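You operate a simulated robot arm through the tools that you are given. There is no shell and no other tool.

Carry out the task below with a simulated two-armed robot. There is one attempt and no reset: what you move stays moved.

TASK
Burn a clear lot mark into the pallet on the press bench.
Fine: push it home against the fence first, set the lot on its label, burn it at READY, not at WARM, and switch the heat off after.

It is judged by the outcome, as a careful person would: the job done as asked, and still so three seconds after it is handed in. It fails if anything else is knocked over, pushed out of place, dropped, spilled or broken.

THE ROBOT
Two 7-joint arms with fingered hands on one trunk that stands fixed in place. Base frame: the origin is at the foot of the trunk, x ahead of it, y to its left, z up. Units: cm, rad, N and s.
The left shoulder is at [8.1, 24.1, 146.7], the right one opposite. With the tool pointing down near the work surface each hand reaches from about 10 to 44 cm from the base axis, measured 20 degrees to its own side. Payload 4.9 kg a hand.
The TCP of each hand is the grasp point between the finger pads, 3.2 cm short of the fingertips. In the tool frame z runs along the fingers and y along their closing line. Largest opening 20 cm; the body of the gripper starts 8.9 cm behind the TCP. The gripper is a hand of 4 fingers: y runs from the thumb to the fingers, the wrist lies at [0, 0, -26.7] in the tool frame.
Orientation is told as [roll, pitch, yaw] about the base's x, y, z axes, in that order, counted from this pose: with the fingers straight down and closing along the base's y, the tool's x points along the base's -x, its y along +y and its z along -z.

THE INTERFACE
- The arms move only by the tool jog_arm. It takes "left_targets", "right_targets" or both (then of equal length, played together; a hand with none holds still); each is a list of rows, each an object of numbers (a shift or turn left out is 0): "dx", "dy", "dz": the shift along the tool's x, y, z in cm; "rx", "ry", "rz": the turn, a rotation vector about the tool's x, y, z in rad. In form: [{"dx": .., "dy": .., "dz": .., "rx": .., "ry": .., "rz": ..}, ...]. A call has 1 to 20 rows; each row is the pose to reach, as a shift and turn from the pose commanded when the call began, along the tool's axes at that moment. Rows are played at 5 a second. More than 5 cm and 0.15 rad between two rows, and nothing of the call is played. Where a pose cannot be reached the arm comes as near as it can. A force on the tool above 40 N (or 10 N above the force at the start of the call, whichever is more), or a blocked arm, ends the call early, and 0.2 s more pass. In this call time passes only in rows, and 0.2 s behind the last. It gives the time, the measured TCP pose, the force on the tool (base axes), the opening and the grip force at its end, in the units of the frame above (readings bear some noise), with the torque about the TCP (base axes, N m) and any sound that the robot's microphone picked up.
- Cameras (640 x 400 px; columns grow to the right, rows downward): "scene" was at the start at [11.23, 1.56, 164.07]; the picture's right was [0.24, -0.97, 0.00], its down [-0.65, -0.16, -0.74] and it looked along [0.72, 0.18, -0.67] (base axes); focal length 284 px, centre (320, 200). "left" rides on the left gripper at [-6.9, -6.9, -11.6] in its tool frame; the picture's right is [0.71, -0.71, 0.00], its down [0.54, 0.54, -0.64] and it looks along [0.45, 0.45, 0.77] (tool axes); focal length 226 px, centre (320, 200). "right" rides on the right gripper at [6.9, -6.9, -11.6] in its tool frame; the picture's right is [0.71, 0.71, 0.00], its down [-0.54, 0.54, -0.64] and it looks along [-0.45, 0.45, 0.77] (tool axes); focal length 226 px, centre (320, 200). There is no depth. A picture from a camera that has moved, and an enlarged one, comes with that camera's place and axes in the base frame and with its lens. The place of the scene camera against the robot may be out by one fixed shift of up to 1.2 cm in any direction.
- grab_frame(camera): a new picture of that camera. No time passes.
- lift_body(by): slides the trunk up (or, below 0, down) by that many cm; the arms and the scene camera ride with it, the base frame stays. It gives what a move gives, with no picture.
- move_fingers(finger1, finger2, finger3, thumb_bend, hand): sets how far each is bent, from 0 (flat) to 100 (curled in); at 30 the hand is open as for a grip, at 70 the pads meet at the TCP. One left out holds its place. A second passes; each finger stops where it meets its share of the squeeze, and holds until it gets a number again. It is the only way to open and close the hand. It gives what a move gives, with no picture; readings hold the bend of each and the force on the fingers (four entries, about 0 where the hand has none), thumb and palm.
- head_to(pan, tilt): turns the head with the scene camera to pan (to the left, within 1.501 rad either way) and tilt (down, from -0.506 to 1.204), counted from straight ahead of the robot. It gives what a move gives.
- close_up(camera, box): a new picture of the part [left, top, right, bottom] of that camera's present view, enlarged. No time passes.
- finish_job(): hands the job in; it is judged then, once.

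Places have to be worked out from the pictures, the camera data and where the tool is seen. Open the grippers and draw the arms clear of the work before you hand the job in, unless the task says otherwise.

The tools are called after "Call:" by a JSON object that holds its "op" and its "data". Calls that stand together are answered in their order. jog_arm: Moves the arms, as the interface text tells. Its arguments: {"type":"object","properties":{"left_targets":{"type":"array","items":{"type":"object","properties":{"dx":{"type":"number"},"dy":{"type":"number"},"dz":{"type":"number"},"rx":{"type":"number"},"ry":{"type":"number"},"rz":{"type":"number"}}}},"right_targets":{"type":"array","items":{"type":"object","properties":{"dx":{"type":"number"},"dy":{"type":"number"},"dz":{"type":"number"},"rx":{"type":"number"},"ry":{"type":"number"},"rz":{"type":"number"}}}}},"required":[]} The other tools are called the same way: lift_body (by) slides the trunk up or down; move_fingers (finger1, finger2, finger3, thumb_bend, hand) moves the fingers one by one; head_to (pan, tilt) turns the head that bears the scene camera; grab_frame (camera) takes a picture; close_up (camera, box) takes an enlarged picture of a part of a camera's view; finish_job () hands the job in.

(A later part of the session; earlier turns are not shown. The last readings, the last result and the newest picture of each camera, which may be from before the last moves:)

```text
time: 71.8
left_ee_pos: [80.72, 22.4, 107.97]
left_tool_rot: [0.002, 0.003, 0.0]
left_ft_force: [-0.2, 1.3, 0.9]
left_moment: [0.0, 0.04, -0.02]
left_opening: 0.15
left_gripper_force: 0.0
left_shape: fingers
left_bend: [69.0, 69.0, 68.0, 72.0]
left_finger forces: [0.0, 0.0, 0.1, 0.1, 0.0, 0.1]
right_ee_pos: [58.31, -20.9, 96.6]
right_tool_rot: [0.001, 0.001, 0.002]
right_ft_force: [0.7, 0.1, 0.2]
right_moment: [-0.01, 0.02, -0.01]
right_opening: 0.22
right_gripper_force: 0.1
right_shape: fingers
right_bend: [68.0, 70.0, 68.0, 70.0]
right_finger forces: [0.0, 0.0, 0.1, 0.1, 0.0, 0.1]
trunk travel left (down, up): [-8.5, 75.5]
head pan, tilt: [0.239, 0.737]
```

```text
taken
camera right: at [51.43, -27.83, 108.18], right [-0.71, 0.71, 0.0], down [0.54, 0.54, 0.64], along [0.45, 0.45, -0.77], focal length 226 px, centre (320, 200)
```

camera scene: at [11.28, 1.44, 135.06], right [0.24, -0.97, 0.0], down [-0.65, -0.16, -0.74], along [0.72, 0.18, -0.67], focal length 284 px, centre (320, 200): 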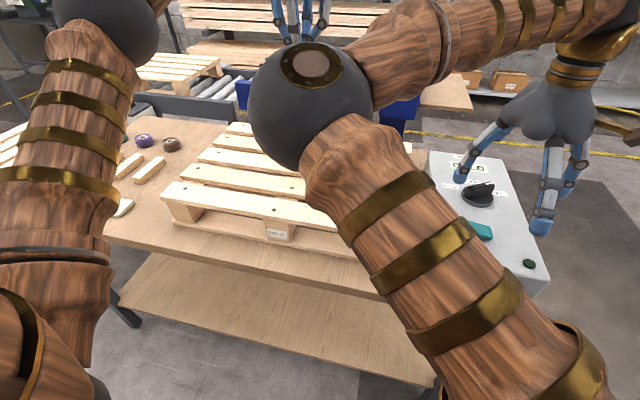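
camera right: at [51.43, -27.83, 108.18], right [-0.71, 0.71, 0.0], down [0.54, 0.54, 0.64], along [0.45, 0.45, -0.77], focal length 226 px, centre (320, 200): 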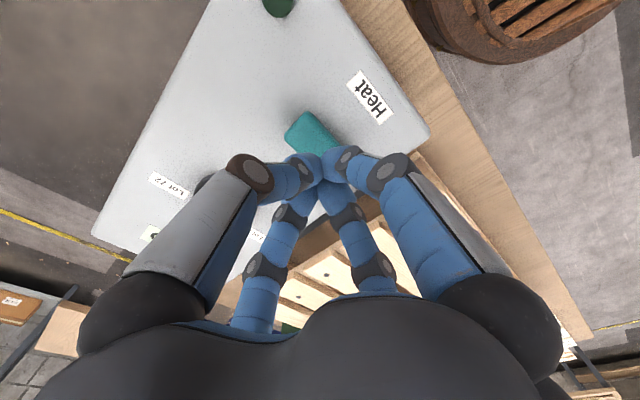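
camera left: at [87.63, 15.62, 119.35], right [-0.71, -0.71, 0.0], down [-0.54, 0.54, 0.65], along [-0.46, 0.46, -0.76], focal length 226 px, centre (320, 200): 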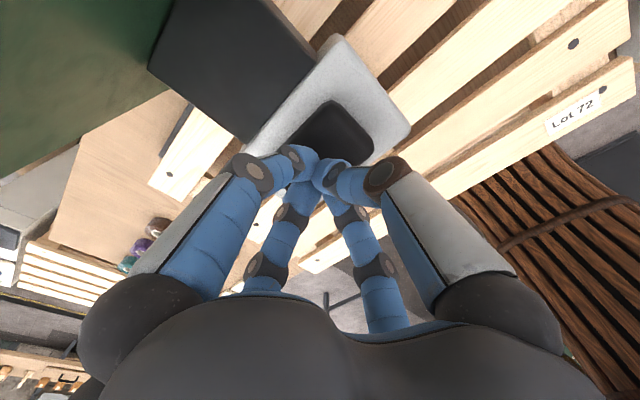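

The fist is directly over the rocker's centre. I'll press it down slowly and watch the force and any sound.

Call:
{"op": "jog_arm", "data": {"right_targets": [{"dz": 1.5}, {"dz": 3}, {"dz": 4}, {"dz": 4.4}, {"dz": 4.8}, {"dz": 5.1}, {"dz": 5.4}]}}

Call:
{"op": "grab_frame", "data": {"camera": "right"}}

```text
time: 72.8
left_ee_pos: [80.45, 22.55, 107.88]
left_tool_rot: [0.003, 0.002, -0.002]
left_ft_force: [0.3, 0.4, 0.2]
left_moment: [0.01, 0.03, -0.01]
left_opening: 0.13
left_gripper_force: 0.0
left_shape: fingers
left_bend: [69.0, 69.0, 68.0, 72.0]
left_finger forces: [0.0, 0.1, 0.0, 0.1, 0.1, 0.1]
right_ee_pos: [58.15, -20.96, 93.01]
right_tool_rot: [-0.002, -0.011, 0.0]
right_ft_force: [-5.3, -1.1, 30.1]
right_moment: [0.12, 0.36, 0.03]
right_opening: 0.08
right_gripper_force: 23.6
right_shape: fingers
right_bend: [68.0, 70.0, 69.0, 70.0]
right_finger forces: [23.6, 9.5, 14.0, 0.0, 0.0, 0.0]
trunk travel left (down, up): [-8.5, 75.5]
head pan, tilt: [0.239, 0.737]
stopped in row 4 (right hand): the force on the tool passed its limit at 47 N (the readings are from after the stop); the commanded pose is now the measured one
```

```text
taken
camera right: at [51.27, -27.93, 104.57], right [-0.71, 0.71, -0.01], down [0.53, 0.54, 0.65], along [0.46, 0.45, -0.76], focal length 226 px, centre (320, 200)
```

right: 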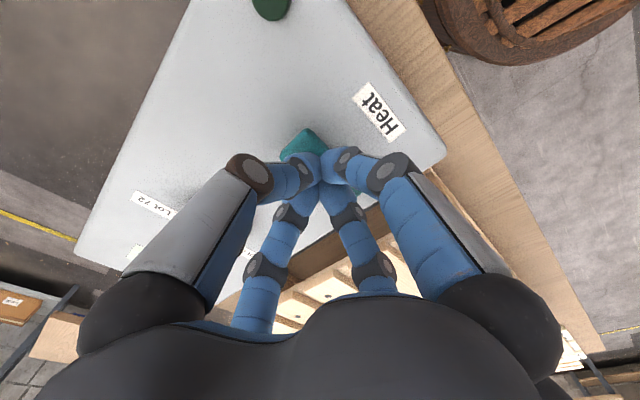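

Pressing the centre reached 47 N without any sound, and the lamp is still dark, so it is probably a rocker that tips at its ends. I'll lift and take a closer look at it.

Call:
{"op": "jog_arm", "data": {"right_targets": [{"dz": -2}, {"dz": -4}, {"dz": -6, "dx": 2, "dy": -2}, {"dz": -7, "dx": 4, "dy": -4}, {"dz": -7, "dx": 6, "dy": -5}]}}

Call:
{"op": "grab_frame", "data": {"camera": "right"}}

Call:
{"op": "close_up", "data": {"camera": "right", "box": [230, 60, 430, 200]}}

Call:
{"op": "close_up", "data": {"camera": "scene", "box": [420, 140, 560, 290]}}

```text
time: 74.0
left_ee_pos: [80.56, 22.59, 107.96]
left_tool_rot: [0.001, 0.003, -0.002]
left_ft_force: [-0.7, -0.3, -0.4]
left_moment: [-0.03, -0.02, 0.01]
left_opening: 0.15
left_gripper_force: 0.0
left_shape: fingers
left_bend: [69.0, 69.0, 68.0, 72.0]
left_finger forces: [0.0, 0.0, 0.0, 0.0, 0.0, 0.1]
right_ee_pos: [52.2, -26.15, 99.8]
right_tool_rot: [-0.002, -0.007, 0.001]
right_ft_force: [0.3, -0.4, 0.2]
right_moment: [-0.02, -0.03, 0.02]
right_opening: 0.2
right_gripper_force: 0.1
right_shape: fingers
right_bend: [69.0, 69.0, 69.0, 70.0]
right_finger forces: [0.0, 0.0, 0.0, 0.1, 0.0, 0.0]
trunk travel left (down, up): [-8.5, 75.5]
head pan, tilt: [0.239, 0.737]
```

```text
taken
camera right: at [45.26, -33.05, 111.3], right [-0.71, 0.71, -0.01], down [0.54, 0.54, 0.65], along [0.46, 0.45, -0.76], focal length 226 px, centre (320, 200)
```

right: 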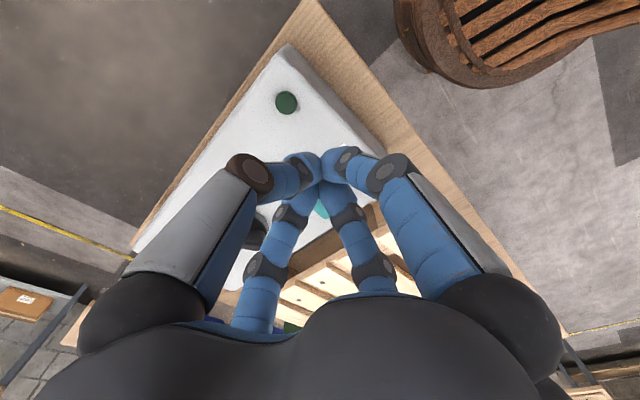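

```text
2.86 times, centred on (330, 130) of right
camera zoom: at [45.26, -33.05, 111.3], right [-0.71, 0.71, -0.01], down [0.54, 0.54, 0.65], along [0.46, 0.45, -0.76], focal length 646 px, centre (291, 400)
```

zoom: 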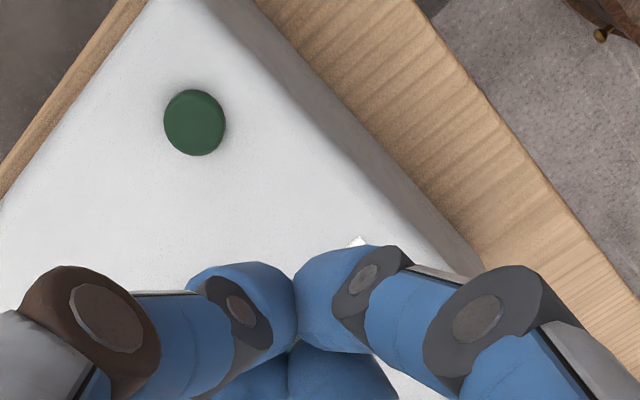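

```text
2.67 times, centred on (490, 215) of scene
camera zoom: at [11.16, 1.56, 135.07], right [0.24, -0.97, 0.0], down [-0.65, -0.16, -0.74], along [0.72, 0.18, -0.67], focal length 757 px, centre (-133, 160)
```

zoom: 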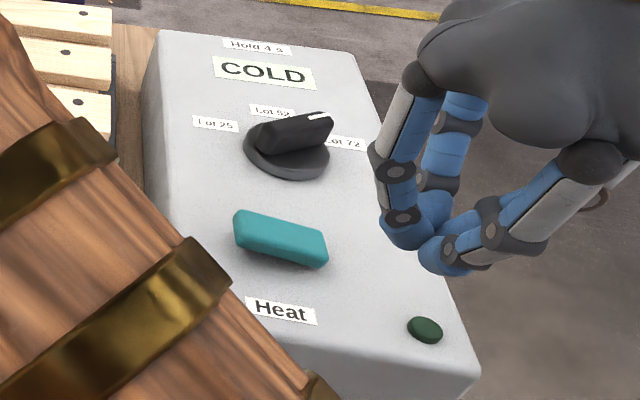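

The scene view shows the rocker's left (+y) end raised and its right end down, so pressing the left end should switch it on. I'll move the fist over (58.3, -17.8) and press there.

Call:
{"op": "jog_arm", "data": {"right_targets": [{"dx": -2, "dy": 3}, {"dx": -4, "dy": 6}, {"dx": -6.1, "dy": 8.3}, {"dx": -6.1, "dy": 8.35, "dz": 2.5}]}}

Call:
{"op": "jog_arm", "data": {"right_targets": [{"dz": 1}, {"dz": 2}, {"dz": 2.8}, {"dz": 3.3}, {"dz": 3.8}, {"dz": 4.2}, {"dz": 4.6}, {"dz": 5.0}]}}

Call:
{"op": "grab_frame", "data": {"camera": "right"}}

Call:
{"op": "close_up", "data": {"camera": "scene", "box": [420, 140, 560, 290]}}

```text
time: 75.0
left_ee_pos: [80.71, 22.54, 107.99]
left_tool_rot: [0.002, 0.006, -0.002]
left_ft_force: [0.4, -0.1, 0.0]
left_moment: [0.02, 0.0, 0.04]
left_opening: 0.11
left_gripper_force: 0.0
left_shape: fingers
left_bend: [69.0, 69.0, 68.0, 72.0]
left_finger forces: [0.1, 0.0, 0.0, 0.0, 0.0, 0.0]
right_ee_pos: [58.46, -17.57, 97.09]
right_tool_rot: [-0.004, -0.005, 0.001]
right_ft_force: [0.2, 0.0, 1.0]
right_moment: [0.0, 0.0, -0.04]
right_opening: 0.17
right_gripper_force: 0.0
right_shape: fingers
right_bend: [69.0, 69.0, 69.0, 70.0]
right_finger forces: [0.0, 0.1, 0.0, 0.1, 0.1, 0.0]
trunk travel left (down, up): [-8.5, 75.5]
head pan, tilt: [0.239, 0.737]
```

```text
time: 77.0
left_ee_pos: [80.45, 22.45, 108.03]
left_tool_rot: [0.002, 0.003, -0.003]
left_ft_force: [1.5, 0.7, -0.2]
left_moment: [0.02, 0.02, 0.0]
left_opening: 0.14
left_gripper_force: 0.0
left_shape: fingers
left_bend: [69.0, 69.0, 68.0, 72.0]
left_finger forces: [0.0, 0.0, 0.1, 0.0, 0.0, 0.1]
right_ee_pos: [58.37, -17.5, 92.49]
right_tool_rot: [-0.004, -0.016, 0.001]
right_ft_force: [-3.6, 1.4, 26.7]
right_moment: [-0.17, 0.26, -0.02]
right_opening: 0.05
right_gripper_force: 22.4
right_shape: fingers
right_bend: [69.0, 69.0, 69.0, 70.0]
right_finger forces: [18.9, 0.0, 12.0, 0.1, 14.6, 0.0]
trunk travel left (down, up): [-8.5, 75.5]
head pan, tilt: [0.239, 0.737]
stopped in row 8 (right hand): the force on the tool passed its limit at 42 N (the readings are from after the stop); the commanded pose is now the measured one
```

```text
taken
camera right: at [51.36, -24.5, 104.19], right [-0.71, 0.71, -0.01], down [0.53, 0.54, 0.65], along [0.47, 0.45, -0.76], focal length 226 px, centre (320, 200)
```

right: 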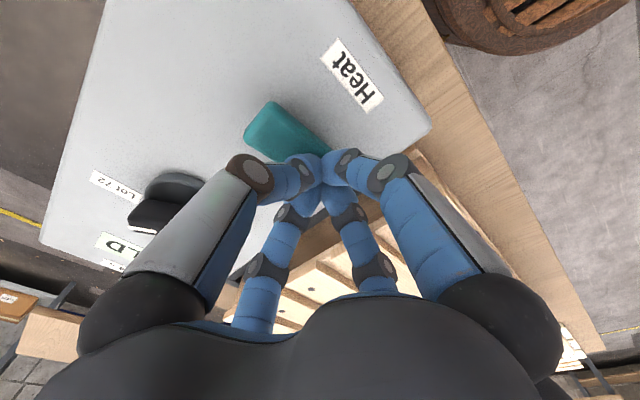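

```text
2.67 times, centred on (490, 215) of scene
camera zoom: at [10.99, 1.64, 135.09], right [0.24, -0.97, 0.0], down [-0.65, -0.16, -0.74], along [0.72, 0.18, -0.67], focal length 757 px, centre (-133, 160)
```

zoom: 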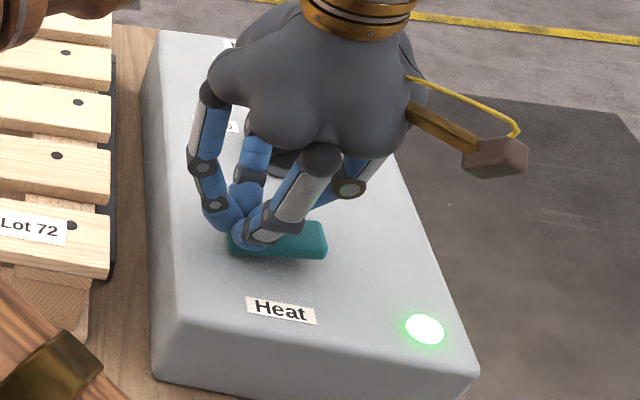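

The lamp is lit bright green, so the heat is on. I'll lift the right hand and move it aside so the display is visible.

Call:
{"op": "jog_arm", "data": {"right_targets": [{"dz": -2}, {"dz": -5}, {"dz": -7, "dx": 3, "dy": -3}, {"dz": -7, "dx": 6, "dy": -6}, {"dz": -7, "dx": 6, "dy": -8.5}]}}

Call:
{"op": "close_up", "data": {"camera": "scene", "box": [420, 140, 560, 290]}}

```text
time: 78.2
left_ee_pos: [80.77, 22.5, 107.95]
left_tool_rot: [0.003, 0.006, -0.002]
left_ft_force: [0.3, -0.1, -0.6]
left_moment: [0.01, 0.03, 0.0]
left_opening: 0.14
left_gripper_force: 0.0
left_shape: fingers
left_bend: [69.0, 69.0, 68.0, 72.0]
left_finger forces: [0.0, 0.0, 0.0, 0.0, 0.1, 0.0]
right_ee_pos: [52.46, -26.63, 99.05]
right_tool_rot: [-0.001, -0.011, 0.0]
right_ft_force: [0.8, 0.3, 0.2]
right_moment: [0.04, 0.03, -0.01]
right_opening: 0.2
right_gripper_force: 0.1
right_shape: fingers
right_bend: [69.0, 69.0, 69.0, 70.0]
right_finger forces: [0.0, 0.0, 0.0, 0.0, 0.0, 0.0]
trunk travel left (down, up): [-8.5, 75.5]
head pan, tilt: [0.239, 0.737]
```

```text
2.67 times, centred on (490, 215) of scene
camera zoom: at [11.34, 1.45, 135.05], right [0.24, -0.97, 0.0], down [-0.65, -0.16, -0.74], along [0.72, 0.18, -0.67], focal length 757 px, centre (-133, 160)
```

zoom: 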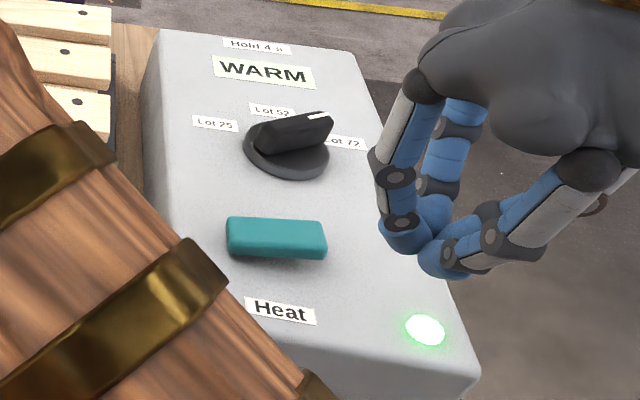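

The display reads WARM, so I must wait. I'll hold still and check again.

Call:
{"op": "jog_arm", "data": {"left_targets": [{"dz": 0}, {"dz": 0}, {"dz": 0}, {"dz": 0}, {"dz": 0}, {"dz": 0}, {"dz": 0}, {"dz": 0}, {"dz": 0}, {"dz": 0}]}}

Call:
{"op": "close_up", "data": {"camera": "scene", "box": [420, 140, 560, 290]}}

```text
time: 80.4
left_ee_pos: [80.67, 22.47, 107.93]
left_tool_rot: [0.0, 0.004, -0.002]
left_ft_force: [-0.4, 0.6, -0.4]
left_moment: [-0.01, 0.0, 0.01]
left_opening: 0.12
left_gripper_force: 0.1
left_shape: fingers
left_bend: [69.0, 69.0, 68.0, 72.0]
left_finger forces: [0.0, 0.1, 0.0, 0.0, 0.1, 0.1]
right_ee_pos: [52.38, -26.19, 99.26]
right_tool_rot: [-0.003, -0.01, 0.003]
right_ft_force: [-0.2, -0.7, 0.0]
right_moment: [0.0, 0.01, 0.02]
right_opening: 0.18
right_gripper_force: 0.1
right_shape: fingers
right_bend: [69.0, 69.0, 69.0, 70.0]
right_finger forces: [0.0, 0.0, 0.1, 0.0, 0.1, 0.1]
trunk travel left (down, up): [-8.5, 75.5]
head pan, tilt: [0.239, 0.737]
```

```text
2.67 times, centred on (490, 215) of scene
camera zoom: at [11.21, 1.56, 135.07], right [0.24, -0.97, 0.0], down [-0.65, -0.16, -0.74], along [0.72, 0.18, -0.67], focal length 757 px, centre (-133, 160)
```

zoom: 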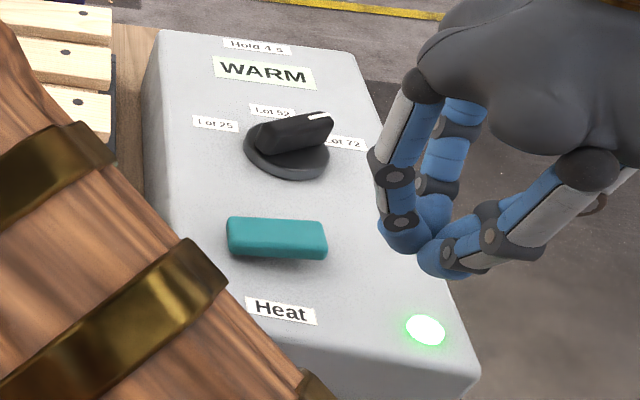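

Still WARM. I'll wait longer.

Call:
{"op": "jog_arm", "data": {"left_targets": [{"dz": 0}, {"dz": 0}, {"dz": 0}, {"dz": 0}, {"dz": 0}, {"dz": 0}, {"dz": 0}, {"dz": 0}, {"dz": 0}, {"dz": 0}, {"dz": 0}, {"dz": 0}, {"dz": 0}, {"dz": 0}, {"dz": 0}]}}

Call:
{"op": "close_up", "data": {"camera": "scene", "box": [420, 140, 560, 290]}}

```text
time: 83.6
left_ee_pos: [80.59, 22.53, 107.87]
left_tool_rot: [0.002, 0.004, -0.002]
left_ft_force: [0.0, -0.1, 0.1]
left_moment: [0.0, 0.01, -0.03]
left_opening: 0.13
left_gripper_force: 0.1
left_shape: fingers
left_bend: [69.0, 69.0, 68.0, 72.0]
left_finger forces: [0.1, 0.1, 0.1, 0.1, 0.0, 0.0]
right_ee_pos: [52.39, -26.42, 99.12]
right_tool_rot: [-0.001, -0.009, 0.001]
right_ft_force: [-0.6, 0.0, 0.4]
right_moment: [-0.03, 0.05, -0.03]
right_opening: 0.2
right_gripper_force: 0.1
right_shape: fingers
right_bend: [69.0, 69.0, 69.0, 70.0]
right_finger forces: [0.0, 0.1, 0.1, 0.0, 0.0, 0.1]
trunk travel left (down, up): [-8.5, 75.5]
head pan, tilt: [0.239, 0.737]
```

```text
2.67 times, centred on (490, 215) of scene
camera zoom: at [11.21, 1.56, 135.07], right [0.24, -0.97, 0.0], down [-0.65, -0.16, -0.74], along [0.72, 0.18, -0.67], focal length 757 px, centre (-133, 160)
```

zoom: 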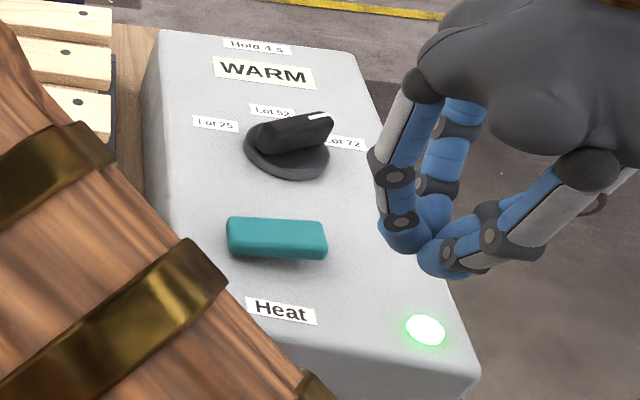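

Still WARM at 83.6 s, so I'll keep waiting with 4 s holds.

Call:
{"op": "jog_arm", "data": {"left_targets": [{"dz": 0}, {"dz": 0}, {"dz": 0}, {"dz": 0}, {"dz": 0}, {"dz": 0}, {"dz": 0}, {"dz": 0}, {"dz": 0}, {"dz": 0}, {"dz": 0}, {"dz": 0}, {"dz": 0}, {"dz": 0}, {"dz": 0}]}}

Call:
{"op": "close_up", "data": {"camera": "scene", "box": [420, 140, 560, 290]}}

```text
time: 86.8
left_ee_pos: [80.72, 22.59, 107.92]
left_tool_rot: [0.001, 0.004, -0.002]
left_ft_force: [0.5, -0.7, 0.1]
left_moment: [0.02, 0.0, 0.01]
left_opening: 0.13
left_gripper_force: 0.1
left_shape: fingers
left_bend: [69.0, 69.0, 68.0, 72.0]
left_finger forces: [0.0, 0.0, 0.0, 0.1, 0.0, 0.1]
right_ee_pos: [52.34, -26.36, 99.11]
right_tool_rot: [-0.002, -0.009, 0.001]
right_ft_force: [-0.2, -0.2, 0.4]
right_moment: [0.03, -0.03, -0.02]
right_opening: 0.19
right_gripper_force: 0.0
right_shape: fingers
right_bend: [69.0, 69.0, 69.0, 70.0]
right_finger forces: [0.0, 0.0, 0.0, 0.0, 0.0, 0.1]
trunk travel left (down, up): [-8.5, 75.5]
head pan, tilt: [0.239, 0.737]
```

```text
2.67 times, centred on (490, 215) of scene
camera zoom: at [11.21, 1.56, 135.07], right [0.24, -0.97, 0.0], down [-0.65, -0.16, -0.74], along [0.72, 0.18, -0.67], focal length 757 px, centre (-133, 160)
```

zoom: 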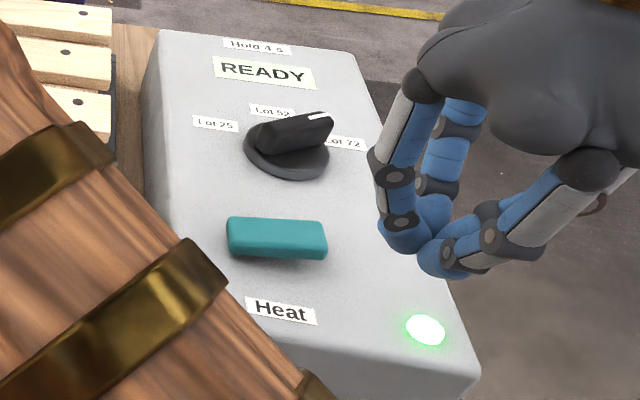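

READY is showing. I'll lower the left fist onto the handle and feel the first part of the stroke.

Call:
{"op": "jog_arm", "data": {"left_targets": [{"dz": 1.2}, {"dz": 2.4}, {"dz": 3.2}, {"dz": 3.8}, {"dz": 4.4}, {"dz": 5.0}]}}

Call:
{"op": "grab_frame", "data": {"camera": "left"}}

Call:
{"op": "grab_frame", "data": {"camera": "scene"}}

```text
time: 88.2
left_ee_pos: [80.59, 22.59, 103.15]
left_tool_rot: [0.004, 0.003, -0.002]
left_ft_force: [-1.7, 0.0, 8.4]
left_moment: [0.01, 0.07, -0.01]
left_opening: 0.1
left_gripper_force: 4.0
left_shape: fingers
left_bend: [68.0, 69.0, 68.0, 72.0]
left_finger forces: [0.0, 0.0, 8.2, 0.1, 0.0, 0.1]
right_ee_pos: [52.3, -26.37, 99.06]
right_tool_rot: [-0.002, -0.012, 0.002]
right_ft_force: [-0.2, 1.2, 0.6]
right_moment: [0.02, -0.03, -0.02]
right_opening: 0.19
right_gripper_force: 0.0
right_shape: fingers
right_bend: [69.0, 69.0, 69.0, 70.0]
right_finger forces: [0.0, 0.0, 0.0, 0.0, 0.0, 0.0]
trunk travel left (down, up): [-8.5, 75.5]
head pan, tilt: [0.239, 0.737]
```

```text
taken
camera left: at [87.47, 15.65, 114.54], right [-0.71, -0.71, 0.0], down [-0.54, 0.54, 0.65], along [-0.46, 0.46, -0.76], focal length 226 px, centre (320, 200)
```

left: 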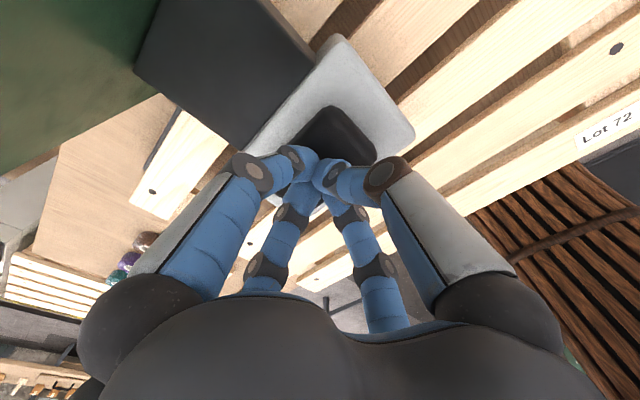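

```text
taken
camera scene: at [11.11, 1.54, 135.08], right [0.24, -0.97, 0.0], down [-0.65, -0.16, -0.74], along [0.72, 0.18, -0.67], focal length 284 px, centre (320, 200)
```

scene: 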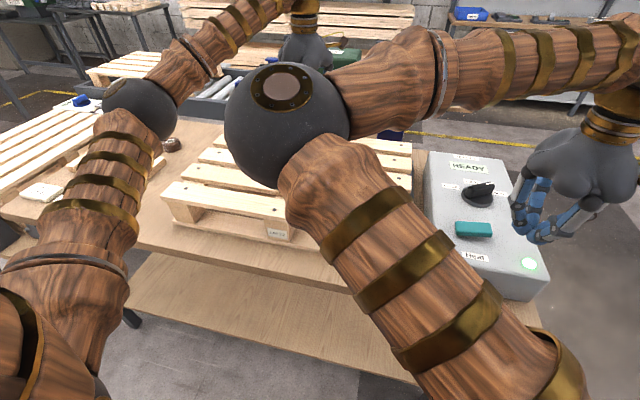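

Contact with about 8 N and the handle is yielding. I'll press on down until the stamp bottoms on the pallet.

Call:
{"op": "jog_arm", "data": {"left_targets": [{"dz": 0.8}, {"dz": 1.6}, {"dz": 2.4}, {"dz": 3.2}, {"dz": 4.0}, {"dz": 4.7}, {"dz": 5.4}, {"dz": 6.0}]}}

Call:
{"op": "grab_frame", "data": {"camera": "left"}}

Call:
{"op": "close_up", "data": {"camera": "scene", "box": [420, 140, 560, 290]}}

```text
time: 88.7
left_ee_pos: [80.5, 22.48, 102.77]
left_tool_rot: [-0.001, -0.01, -0.004]
left_ft_force: [-8.1, 0.0, 27.1]
left_moment: [0.01, 0.56, 0.02]
left_opening: 0.03
left_gripper_force: 12.9
left_shape: fingers
left_bend: [69.0, 69.0, 68.0, 72.0]
left_finger forces: [0.0, 0.0, 25.4, 0.0, 0.0, 0.0]
right_ee_pos: [52.18, -26.3, 99.34]
right_tool_rot: [-0.001, -0.013, 0.001]
right_ft_force: [0.7, 0.0, -0.4]
right_moment: [0.0, 0.01, 0.03]
right_opening: 0.19
right_gripper_force: 0.0
right_shape: fingers
right_bend: [69.0, 69.0, 69.0, 70.0]
right_finger forces: [0.0, 0.0, 0.0, 0.0, 0.1, 0.1]
trunk travel left (down, up): [-8.5, 75.5]
head pan, tilt: [0.239, 0.737]
stopped in row 2 (left hand): the force on the tool passed its limit at 52 N (the readings are from after the stop); the commanded pose is now the measured one
```

```text
taken
camera left: at [87.22, 15.59, 114.34], right [-0.71, -0.7, -0.01], down [-0.55, 0.54, 0.64], along [-0.45, 0.46, -0.77], focal length 226 px, centre (320, 200)
```

left: 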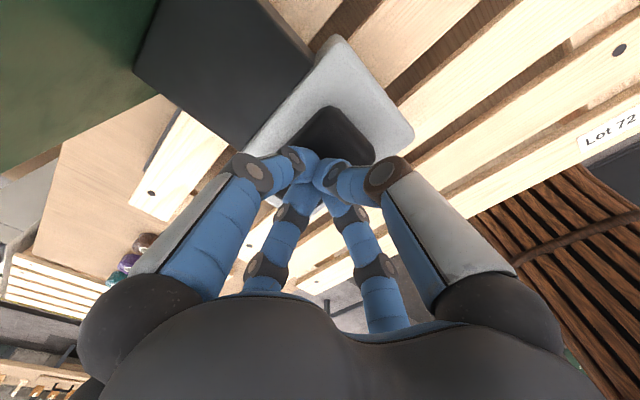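

```text
2.67 times, centred on (490, 215) of scene
camera zoom: at [10.93, 1.52, 135.11], right [0.24, -0.97, 0.0], down [-0.65, -0.16, -0.74], along [0.72, 0.18, -0.67], focal length 757 px, centre (-133, 160)
```

zoom: 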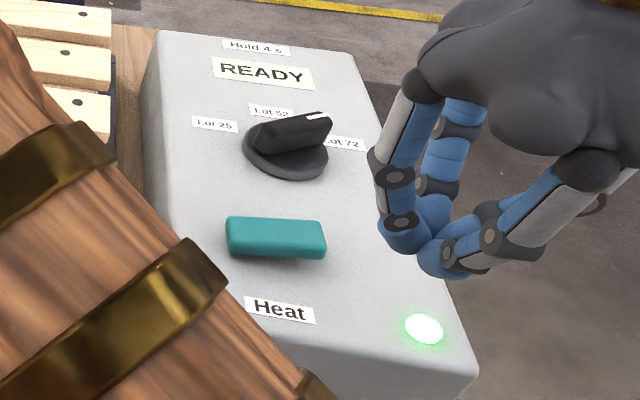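

The force spiked to 52 N over only 0.4 cm at that speed, so the slide may be damped or stiff. I'll press much more slowly and see whether it gives.

Call:
{"op": "jog_arm", "data": {"left_targets": [{"dz": 0.1}, {"dz": 0.2}, {"dz": 0.3}, {"dz": 0.4}, {"dz": 0.5}, {"dz": 0.6}]}}

Call:
{"op": "grab_frame", "data": {"camera": "left"}}

```text
time: 89.2
left_ee_pos: [80.55, 22.49, 102.84]
left_tool_rot: [0.0, -0.013, -0.004]
left_ft_force: [-5.8, 0.4, 23.9]
left_moment: [0.01, 0.38, 0.03]
left_opening: 0.01
left_gripper_force: 11.3
left_shape: fingers
left_bend: [68.0, 69.0, 68.0, 72.0]
left_finger forces: [0.0, 0.1, 22.5, 0.1, 0.0, 0.0]
right_ee_pos: [52.18, -26.35, 99.2]
right_tool_rot: [-0.001, -0.01, 0.001]
right_ft_force: [0.4, 0.6, -0.6]
right_moment: [-0.04, 0.02, -0.01]
right_opening: 0.22
right_gripper_force: 0.1
right_shape: fingers
right_bend: [69.0, 69.0, 69.0, 70.0]
right_finger forces: [0.0, 0.0, 0.1, 0.0, 0.1, 0.0]
trunk travel left (down, up): [-8.5, 75.5]
head pan, tilt: [0.239, 0.737]
stopped in row 2 (left hand): the force on the tool passed its limit at 41 N (the readings are from after the stop); the commanded pose is now the measured one
```

```text
taken
camera left: at [87.27, 15.6, 114.36], right [-0.71, -0.71, -0.01], down [-0.55, 0.54, 0.64], along [-0.44, 0.46, -0.77], focal length 226 px, centre (320, 200)
```

left: 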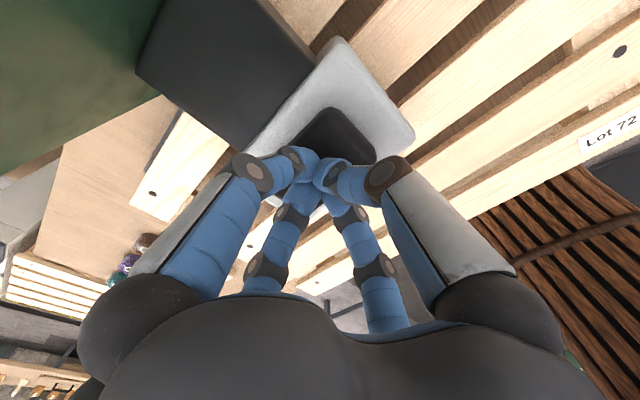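

The handle behaves as rigid under about 40 N here, with only one finger touching and a sideways component, so I may be bearing on the wrong spot. I'll lift away and study the press head from better angles.

Call:
{"op": "jog_arm", "data": {"left_targets": [{"dz": -2}, {"dz": -5}, {"dz": -9}, {"dz": -12}, {"dz": -12, "dy": 4, "dx": 3}, {"dz": -12, "dy": 8, "dx": 6}, {"dz": -12, "dy": 12, "dx": 9}, {"dz": -12, "dy": 16, "dx": 12}], "right_targets": [{"dz": -2}, {"dz": -4}, {"dz": -5, "dy": -2}, {"dz": -5, "dx": -3, "dy": -4}, {"dz": -5, "dx": -6, "dy": -6}, {"dz": -5, "dx": -10, "dy": -8}, {"dz": -5, "dx": -14, "dy": -10}, {"dz": -5, "dx": -18, "dy": -12}]}}

Call:
{"op": "grab_frame", "data": {"camera": "scene"}}

Call:
{"op": "close_up", "data": {"camera": "scene", "box": [240, 30, 400, 170]}}

Call:
{"op": "grab_frame", "data": {"camera": "left"}}

```text
time: 91.0
left_ee_pos: [68.46, 38.58, 114.31]
left_tool_rot: [-0.001, -0.007, -0.004]
left_ft_force: [0.0, -0.3, 0.7]
left_moment: [0.0, 0.01, -0.01]
left_opening: 0.12
left_gripper_force: 0.0
left_shape: fingers
left_bend: [68.0, 69.0, 68.0, 71.0]
left_finger forces: [0.1, 0.1, 0.1, 0.0, 0.0, 0.0]
right_ee_pos: [70.32, -38.22, 104.45]
right_tool_rot: [-0.004, -0.011, 0.002]
right_ft_force: [0.0, 0.9, 0.6]
right_moment: [-0.02, 0.0, -0.01]
right_opening: 0.2
right_gripper_force: 0.1
right_shape: fingers
right_bend: [69.0, 69.0, 69.0, 70.0]
right_finger forces: [0.0, 0.0, 0.1, 0.1, 0.1, 0.1]
trunk travel left (down, up): [-8.5, 75.5]
head pan, tilt: [0.239, 0.737]
```

```text
taken
camera scene: at [11.16, 1.63, 135.07], right [0.24, -0.97, 0.0], down [-0.65, -0.16, -0.74], along [0.72, 0.17, -0.67], focal length 284 px, centre (320, 200)
```

scene: 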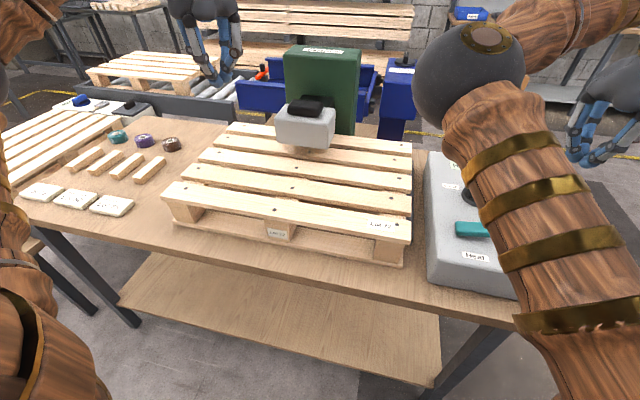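

```text
2.86 times, centred on (320, 100) of scene
camera zoom: at [11.16, 1.63, 135.07], right [0.24, -0.97, 0.0], down [-0.65, -0.16, -0.74], along [0.72, 0.17, -0.67], focal length 811 px, centre (320, 486)
```

zoom: 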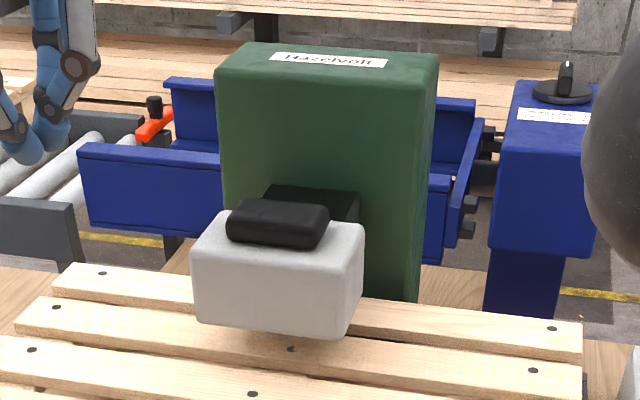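

```text
taken
camera left: at [75.34, 31.67, 125.84], right [-0.71, -0.7, -0.01], down [-0.54, 0.54, 0.64], along [-0.45, 0.46, -0.77], focal length 226 px, centre (320, 200)
```

left: 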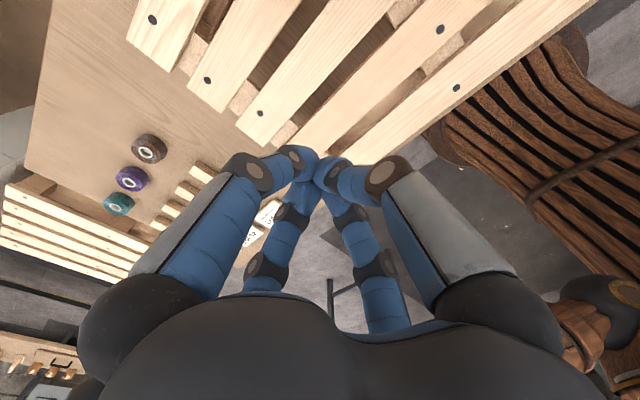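

The head looks undisturbed: grey block roughly z 91.5–100 with the black pad on top near (81.3, 22.3). I'll return over the pad's centre and press again in very small steps, building the force gradually and watching the head in the scene view.

Call:
{"op": "jog_arm", "data": {"left_targets": [{"dx": -3, "dy": -4}, {"dx": -6, "dy": -8}, {"dx": -9, "dy": -12}, {"dx": -12, "dy": -16}, {"dx": -12.9, "dy": -16.3, "dz": 3}, {"dx": -12.9, "dy": -16.3, "dz": 6}, {"dx": -12.9, "dy": -16.3, "dz": 9}, {"dx": -12.9, "dy": -16.3, "dz": 10}]}}

Call:
{"op": "grab_frame", "data": {"camera": "left"}}

Call:
{"op": "close_up", "data": {"camera": "scene", "box": [240, 30, 400, 170]}}

```text
time: 92.8
left_ee_pos: [81.62, 22.34, 104.51]
left_tool_rot: [-0.001, -0.01, -0.002]
left_ft_force: [1.0, 0.3, 5.9]
left_moment: [0.05, -0.01, 0.01]
left_opening: 0.12
left_gripper_force: 3.7
left_shape: fingers
left_bend: [68.0, 69.0, 68.0, 71.0]
left_finger forces: [0.1, 0.0, 7.1, 0.1, 0.0, 0.0]
right_ee_pos: [70.41, -38.34, 104.41]
right_tool_rot: [-0.002, -0.012, 0.003]
right_ft_force: [0.1, 1.4, 0.3]
right_moment: [-0.04, 0.01, -0.02]
right_opening: 0.17
right_gripper_force: 0.1
right_shape: fingers
right_bend: [69.0, 69.0, 69.0, 70.0]
right_finger forces: [0.0, 0.1, 0.0, 0.0, 0.1, 0.1]
trunk travel left (down, up): [-8.5, 75.5]
head pan, tilt: [0.239, 0.737]
```

```text
taken
camera left: at [88.49, 15.41, 115.96], right [-0.71, -0.71, -0.01], down [-0.55, 0.54, 0.64], along [-0.45, 0.46, -0.77], focal length 226 px, centre (320, 200)
```

left: 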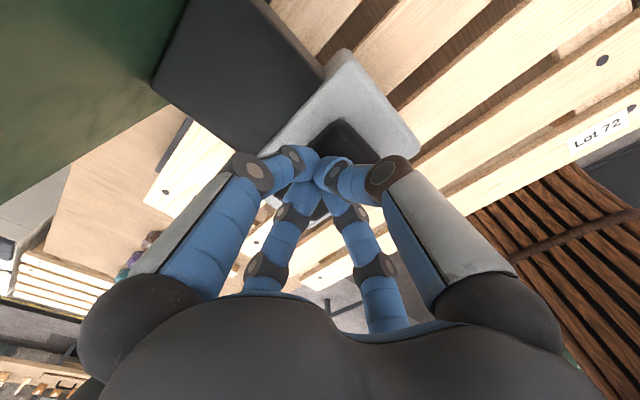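

```text
2.86 times, centred on (320, 100) of scene
camera zoom: at [11.17, 1.52, 135.09], right [0.24, -0.97, 0.0], down [-0.65, -0.16, -0.74], along [0.72, 0.18, -0.67], focal length 811 px, centre (320, 486)
```

zoom: 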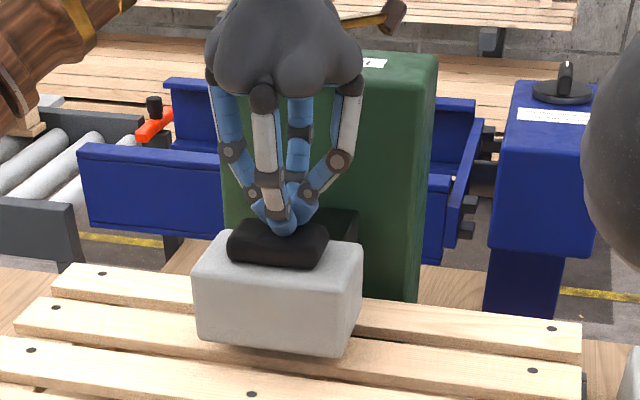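

Now I understand: the head did travel down, by about 2 cm at only 6 N here, and the earlier "rigid" feel was the stamp bottoming on the pallet for under a second. I'll confirm the display still says READY before the proper press.

Call:
{"op": "grab_frame", "data": {"camera": "right"}}

Call:
{"op": "close_up", "data": {"camera": "right", "box": [230, 60, 480, 260]}}

```text
taken
camera right: at [63.39, -45.31, 116.05], right [-0.71, 0.71, -0.01], down [0.53, 0.54, 0.65], along [0.46, 0.45, -0.76], focal length 226 px, centre (320, 200)
```

right: 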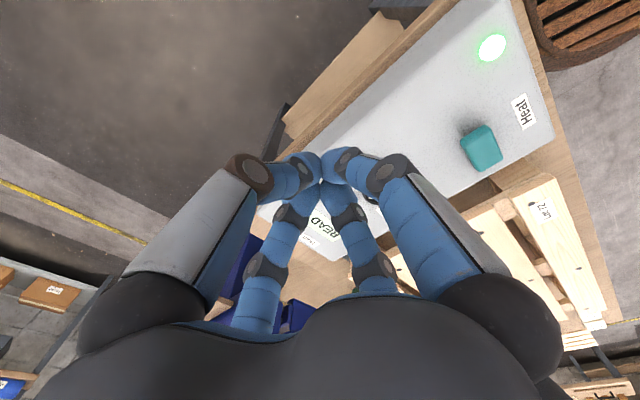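

```text
2.00 times, centred on (355, 160) of right
camera zoom: at [63.39, -45.31, 116.05], right [-0.71, 0.71, -0.01], down [0.53, 0.54, 0.65], along [0.46, 0.45, -0.76], focal length 452 px, centre (250, 280)
```

zoom: 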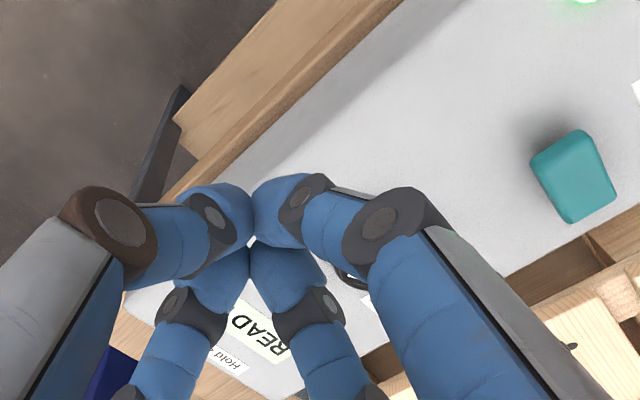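

The display still reads READY. I'll press to the bottom in a short, controlled move and check the holding force.

Call:
{"op": "jog_arm", "data": {"left_targets": [{"dz": 0.8}, {"dz": 1.4}, {"dz": 1.7}, {"dz": 1.9}]}}

```text
time: 93.8
left_ee_pos: [81.48, 22.22, 102.75]
left_tool_rot: [0.0, -0.012, -0.003]
left_ft_force: [5.3, 1.5, 24.2]
left_moment: [0.01, -0.25, -0.03]
left_opening: 0.07
left_gripper_force: 9.3
left_shape: fingers
left_bend: [68.0, 69.0, 69.0, 71.0]
left_finger forces: [18.6, 0.0, 0.1, 0.0, 0.1, 0.0]
right_ee_pos: [70.3, -38.36, 104.61]
right_tool_rot: [-0.001, -0.012, 0.0]
right_ft_force: [0.3, -0.7, -0.5]
right_moment: [0.02, -0.02, 0.01]
right_opening: 0.2
right_gripper_force: 0.0
right_shape: fingers
right_bend: [69.0, 69.0, 69.0, 70.0]
right_finger forces: [0.0, 0.0, 0.0, 0.0, 0.0, 0.0]
trunk travel left (down, up): [-8.5, 75.5]
head pan, tilt: [0.239, 0.737]
```

The stamp is bottomed at about 24 N. I'll add a touch more pressure and hold for about 4 s.

Call:
{"op": "jog_arm", "data": {"left_targets": [{"dz": 0.06}, {"dz": 0.08}, {"dz": 0.08}, {"dz": 0.08}, {"dz": 0.08}, {"dz": 0.08}, {"dz": 0.08}, {"dz": 0.08}, {"dz": 0.08}, {"dz": 0.08}, {"dz": 0.08}, {"dz": 0.08}, {"dz": 0.08}, {"dz": 0.08}, {"dz": 0.08}, {"dz": 0.08}, {"dz": 0.08}, {"dz": 0.08}, {"dz": 0.08}, {"dz": 0.08}]}}

```text
time: 95.3
left_ee_pos: [81.47, 22.17, 102.69]
left_tool_rot: [0.002, -0.011, -0.002]
left_ft_force: [-2.1, 1.1, 21.2]
left_moment: [0.0, 0.2, 0.0]
left_opening: 0.1
left_gripper_force: 10.6
left_shape: fingers
left_bend: [68.0, 69.0, 68.0, 71.0]
left_finger forces: [0.0, 0.0, 21.7, 0.1, 0.0, 0.0]
right_ee_pos: [70.3, -38.41, 104.47]
right_tool_rot: [-0.002, -0.012, 0.002]
right_ft_force: [0.6, -1.0, -0.4]
right_moment: [0.03, 0.02, 0.0]
right_opening: 0.17
right_gripper_force: 0.0
right_shape: fingers
right_bend: [69.0, 69.0, 69.0, 70.0]
right_finger forces: [0.1, 0.0, 0.0, 0.0, 0.0, 0.0]
trunk travel left (down, up): [-8.5, 75.5]
head pan, tilt: [0.239, 0.737]
stopped in row 7 (left hand): the force on the tool passed its limit at 40 N (the readings are from after the stop); the commanded pose is now the measured one
```

A brief peak tripped the limit, but the stamp is still held down at about 21 N. I'll keep holding without adding pressure to complete the 4 s.

Call:
{"op": "jog_arm", "data": {"left_targets": [{"dz": 0}, {"dz": 0}, {"dz": 0}, {"dz": 0}, {"dz": 0}, {"dz": 0}, {"dz": 0}, {"dz": 0}, {"dz": 0}, {"dz": 0}, {"dz": 0}, {"dz": 0}]}}

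```text
time: 97.9
left_ee_pos: [81.38, 22.17, 102.78]
left_tool_rot: [0.002, -0.013, -0.002]
left_ft_force: [7.3, 1.6, 36.8]
left_moment: [0.1, -0.29, 0.02]
left_opening: 0.14
left_gripper_force: 24.9
left_shape: fingers
left_bend: [68.0, 69.0, 69.0, 71.0]
left_finger forces: [21.0, 5.6, 22.4, 0.0, 0.0, 0.0]
right_ee_pos: [70.16, -38.42, 104.7]
right_tool_rot: [-0.001, -0.014, 0.002]
right_ft_force: [-0.7, 0.3, 0.0]
right_moment: [-0.01, -0.04, 0.03]
right_opening: 0.2
right_gripper_force: 0.0
right_shape: fingers
right_bend: [69.0, 69.0, 69.0, 70.0]
right_finger forces: [0.1, 0.1, 0.0, 0.0, 0.1, 0.0]
trunk travel left (down, up): [-8.5, 75.5]
head pan, tilt: [0.239, 0.737]
```

It has been held about 4.5 s in total at READY. I'll lift the handle straight up now and check the mark.

Call:
{"op": "jog_arm", "data": {"left_targets": [{"dz": -1.5}, {"dz": -4}, {"dz": -7}, {"dz": -10}, {"dz": -12}, {"dz": -12, "dy": 4, "dx": 3}, {"dz": -12, "dy": 8, "dx": 6}, {"dz": -12, "dy": 12, "dx": 9}, {"dz": -12, "dy": 16, "dx": 12}]}}

Call:
{"op": "grab_frame", "data": {"camera": "left"}}

Call:
{"op": "grab_frame", "data": {"camera": "right"}}

Call:
{"op": "close_up", "data": {"camera": "scene", "box": [240, 60, 400, 200]}}

```text
time: 99.9
left_ee_pos: [69.63, 38.16, 114.39]
left_tool_rot: [0.0, -0.01, 0.0]
left_ft_force: [0.4, -0.7, 0.0]
left_moment: [-0.04, -0.05, 0.0]
left_opening: 0.16
left_gripper_force: 0.0
left_shape: fingers
left_bend: [68.0, 69.0, 68.0, 70.0]
left_finger forces: [0.0, 0.0, 0.1, 0.0, 0.1, 0.1]
right_ee_pos: [70.22, -38.13, 104.56]
right_tool_rot: [-0.004, -0.012, 0.0]
right_ft_force: [-0.6, 0.7, 1.5]
right_moment: [-0.01, -0.04, -0.01]
right_opening: 0.21
right_gripper_force: 0.0
right_shape: fingers
right_bend: [69.0, 69.0, 69.0, 70.0]
right_finger forces: [0.0, 0.0, 0.0, 0.0, 0.0, 0.0]
trunk travel left (down, up): [-8.5, 75.5]
head pan, tilt: [0.239, 0.737]
```

```text
taken
camera left: at [76.44, 31.47, 126.0], right [-0.71, -0.71, -0.01], down [-0.55, 0.54, 0.64], along [-0.45, 0.46, -0.77], focal length 226 px, centre (320, 200)
```

left: 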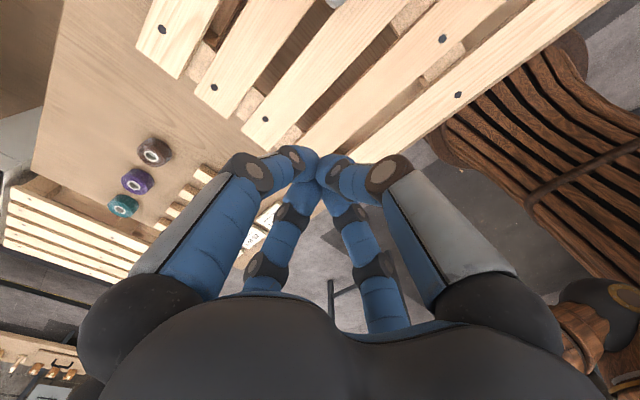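

```text
taken
camera right: at [63.28, -45.07, 116.2], right [-0.71, 0.71, -0.01], down [0.53, 0.55, 0.65], along [0.46, 0.45, -0.76], focal length 226 px, centre (320, 200)
```

right: 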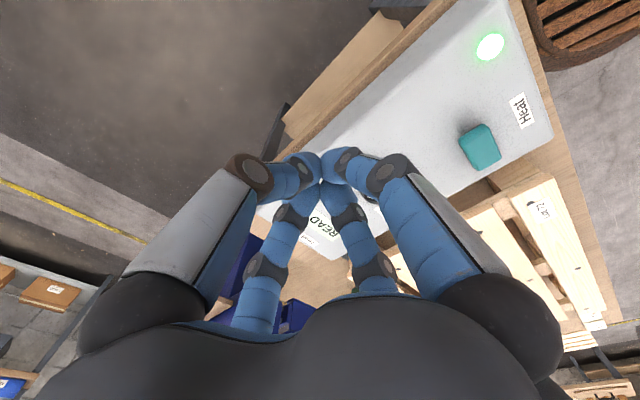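

```text
2.86 times, centred on (320, 130) of scene
camera zoom: at [11.04, 1.78, 135.08], right [0.24, -0.97, 0.0], down [-0.65, -0.16, -0.74], along [0.72, 0.17, -0.67], focal length 811 px, centre (320, 400)
```

zoom: 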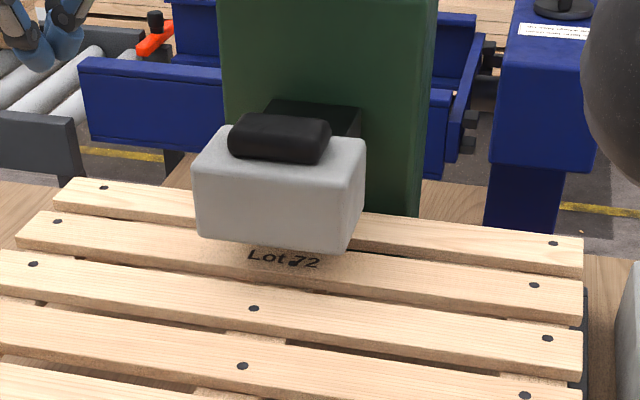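

"Lot 72" is now burned into the slat beneath the head. I'll zoom in to judge how clear it is.

Call:
{"op": "close_up", "data": {"camera": "scene", "box": [285, 130, 345, 165]}}

```text
10.67 times, centred on (315, 148) of scene
camera zoom: at [11.04, 1.78, 135.08], right [0.24, -0.97, 0.0], down [-0.65, -0.16, -0.74], along [0.72, 0.17, -0.67], focal length 3029 px, centre (373, 760)
```

zoom: 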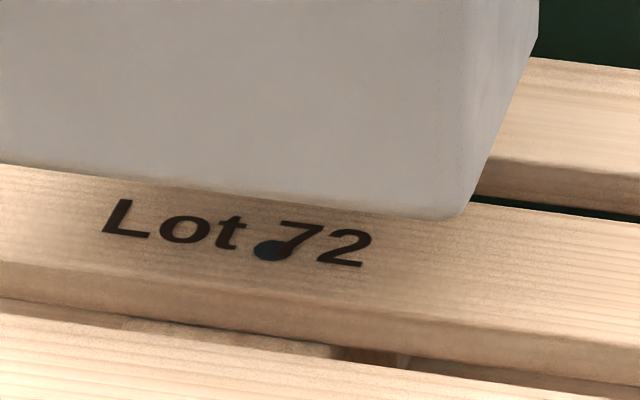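

The mark is dark and crisp. Now I'll switch the heat off by pressing the rocker's right end, which is now the raised one, near (58.3, -24.1).

Call:
{"op": "jog_arm", "data": {"right_targets": [{"dx": 3, "dy": 3}, {"dx": 6, "dy": 6}, {"dx": 9, "dy": 9}, {"dx": 11.9, "dy": 12}, {"dx": 11.9, "dy": 14}, {"dx": 11.9, "dy": 14, "dz": 3}, {"dx": 11.9, "dy": 14, "dz": 6.5}]}}

Call:
{"op": "grab_frame", "data": {"camera": "right"}}

Call:
{"op": "close_up", "data": {"camera": "scene", "box": [420, 140, 560, 290]}}

```text
time: 101.5
left_ee_pos: [69.87, 38.12, 114.33]
left_tool_rot: [-0.001, -0.008, -0.002]
left_ft_force: [0.6, -0.4, -0.1]
left_moment: [0.01, 0.03, -0.01]
left_opening: 0.18
left_gripper_force: 0.0
left_shape: fingers
left_bend: [68.0, 69.0, 68.0, 70.0]
left_finger forces: [0.0, 0.0, 0.0, 0.0, 0.1, 0.1]
right_ee_pos: [58.56, -24.31, 97.9]
right_tool_rot: [-0.001, -0.013, 0.001]
right_ft_force: [-0.1, -0.5, 0.1]
right_moment: [0.03, -0.01, -0.01]
right_opening: 0.18
right_gripper_force: 0.0
right_shape: fingers
right_bend: [69.0, 69.0, 69.0, 70.0]
right_finger forces: [0.0, 0.0, 0.0, 0.0, 0.0, 0.0]
trunk travel left (down, up): [-8.5, 75.5]
head pan, tilt: [0.239, 0.737]
```

```text
taken
camera right: at [51.63, -31.19, 109.4], right [-0.71, 0.71, -0.01], down [0.53, 0.54, 0.65], along [0.46, 0.45, -0.76], focal length 226 px, centre (320, 200)
```

right: 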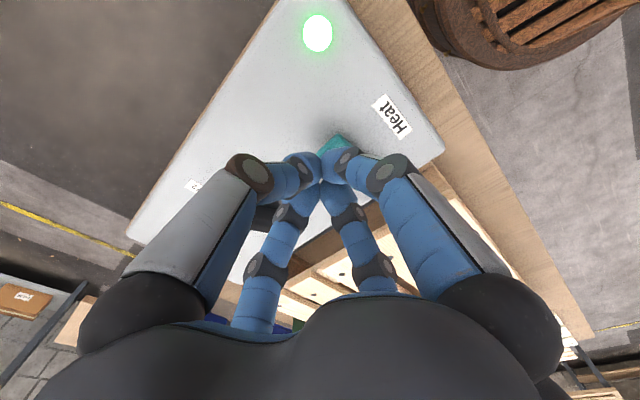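

```text
2.67 times, centred on (490, 215) of scene
camera zoom: at [11.25, 1.58, 135.07], right [0.24, -0.97, 0.0], down [-0.65, -0.16, -0.74], along [0.72, 0.18, -0.67], focal length 757 px, centre (-133, 160)
```

zoom: 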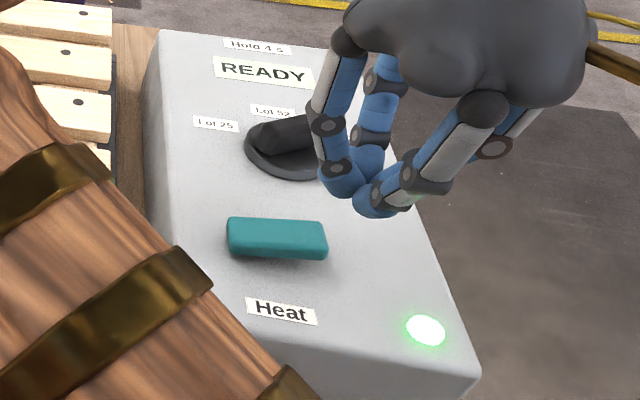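

I'm over the raised right end. I'll nudge slightly inward and press down.

Call:
{"op": "jog_arm", "data": {"right_targets": [{"dy": 0.6, "dz": 1.5}, {"dy": 0.6, "dz": 2.8}, {"dy": 0.6, "dz": 3.5}, {"dy": 0.6, "dz": 4.0}, {"dy": 0.6, "dz": 4.5}, {"dy": 0.6, "dz": 4.9}, {"dy": 0.6, "dz": 5.3}, {"dy": 0.6, "dz": 5.7}]}}

Call:
{"op": "grab_frame", "data": {"camera": "right"}}

```text
time: 103.3
left_ee_pos: [69.46, 38.21, 114.66]
left_tool_rot: [0.0, -0.011, 0.001]
left_ft_force: [0.1, 0.3, -0.4]
left_moment: [-0.04, 0.02, -0.01]
left_opening: 0.18
left_gripper_force: 0.0
left_shape: fingers
left_bend: [68.0, 69.0, 68.0, 70.0]
left_finger forces: [0.0, 0.1, 0.0, 0.0, 0.0, 0.1]
right_ee_pos: [58.37, -23.73, 92.55]
right_tool_rot: [-0.005, -0.017, 0.002]
right_ft_force: [-1.0, -2.9, 39.7]
right_moment: [0.19, 0.12, -0.03]
right_opening: 0.06
right_gripper_force: 27.6
right_shape: fingers
right_bend: [69.0, 70.0, 69.0, 70.0]
right_finger forces: [23.4, 13.4, 18.9, 0.1, 0.0, 0.0]
trunk travel left (down, up): [-8.5, 75.5]
head pan, tilt: [0.239, 0.737]
```

```text
taken
camera right: at [51.4, -30.67, 104.02], right [-0.71, 0.71, -0.02], down [0.53, 0.55, 0.65], along [0.47, 0.45, -0.76], focal length 226 px, centre (320, 200)
```

right: 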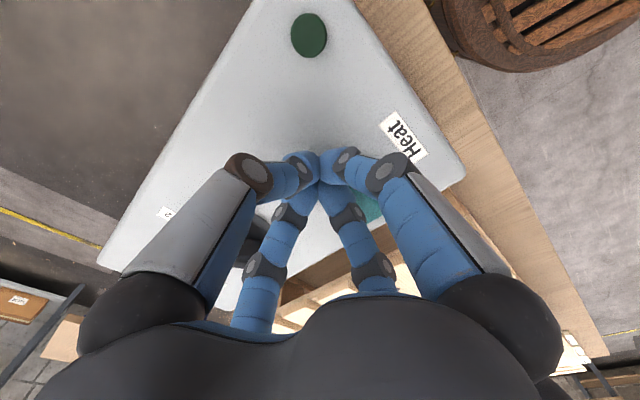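

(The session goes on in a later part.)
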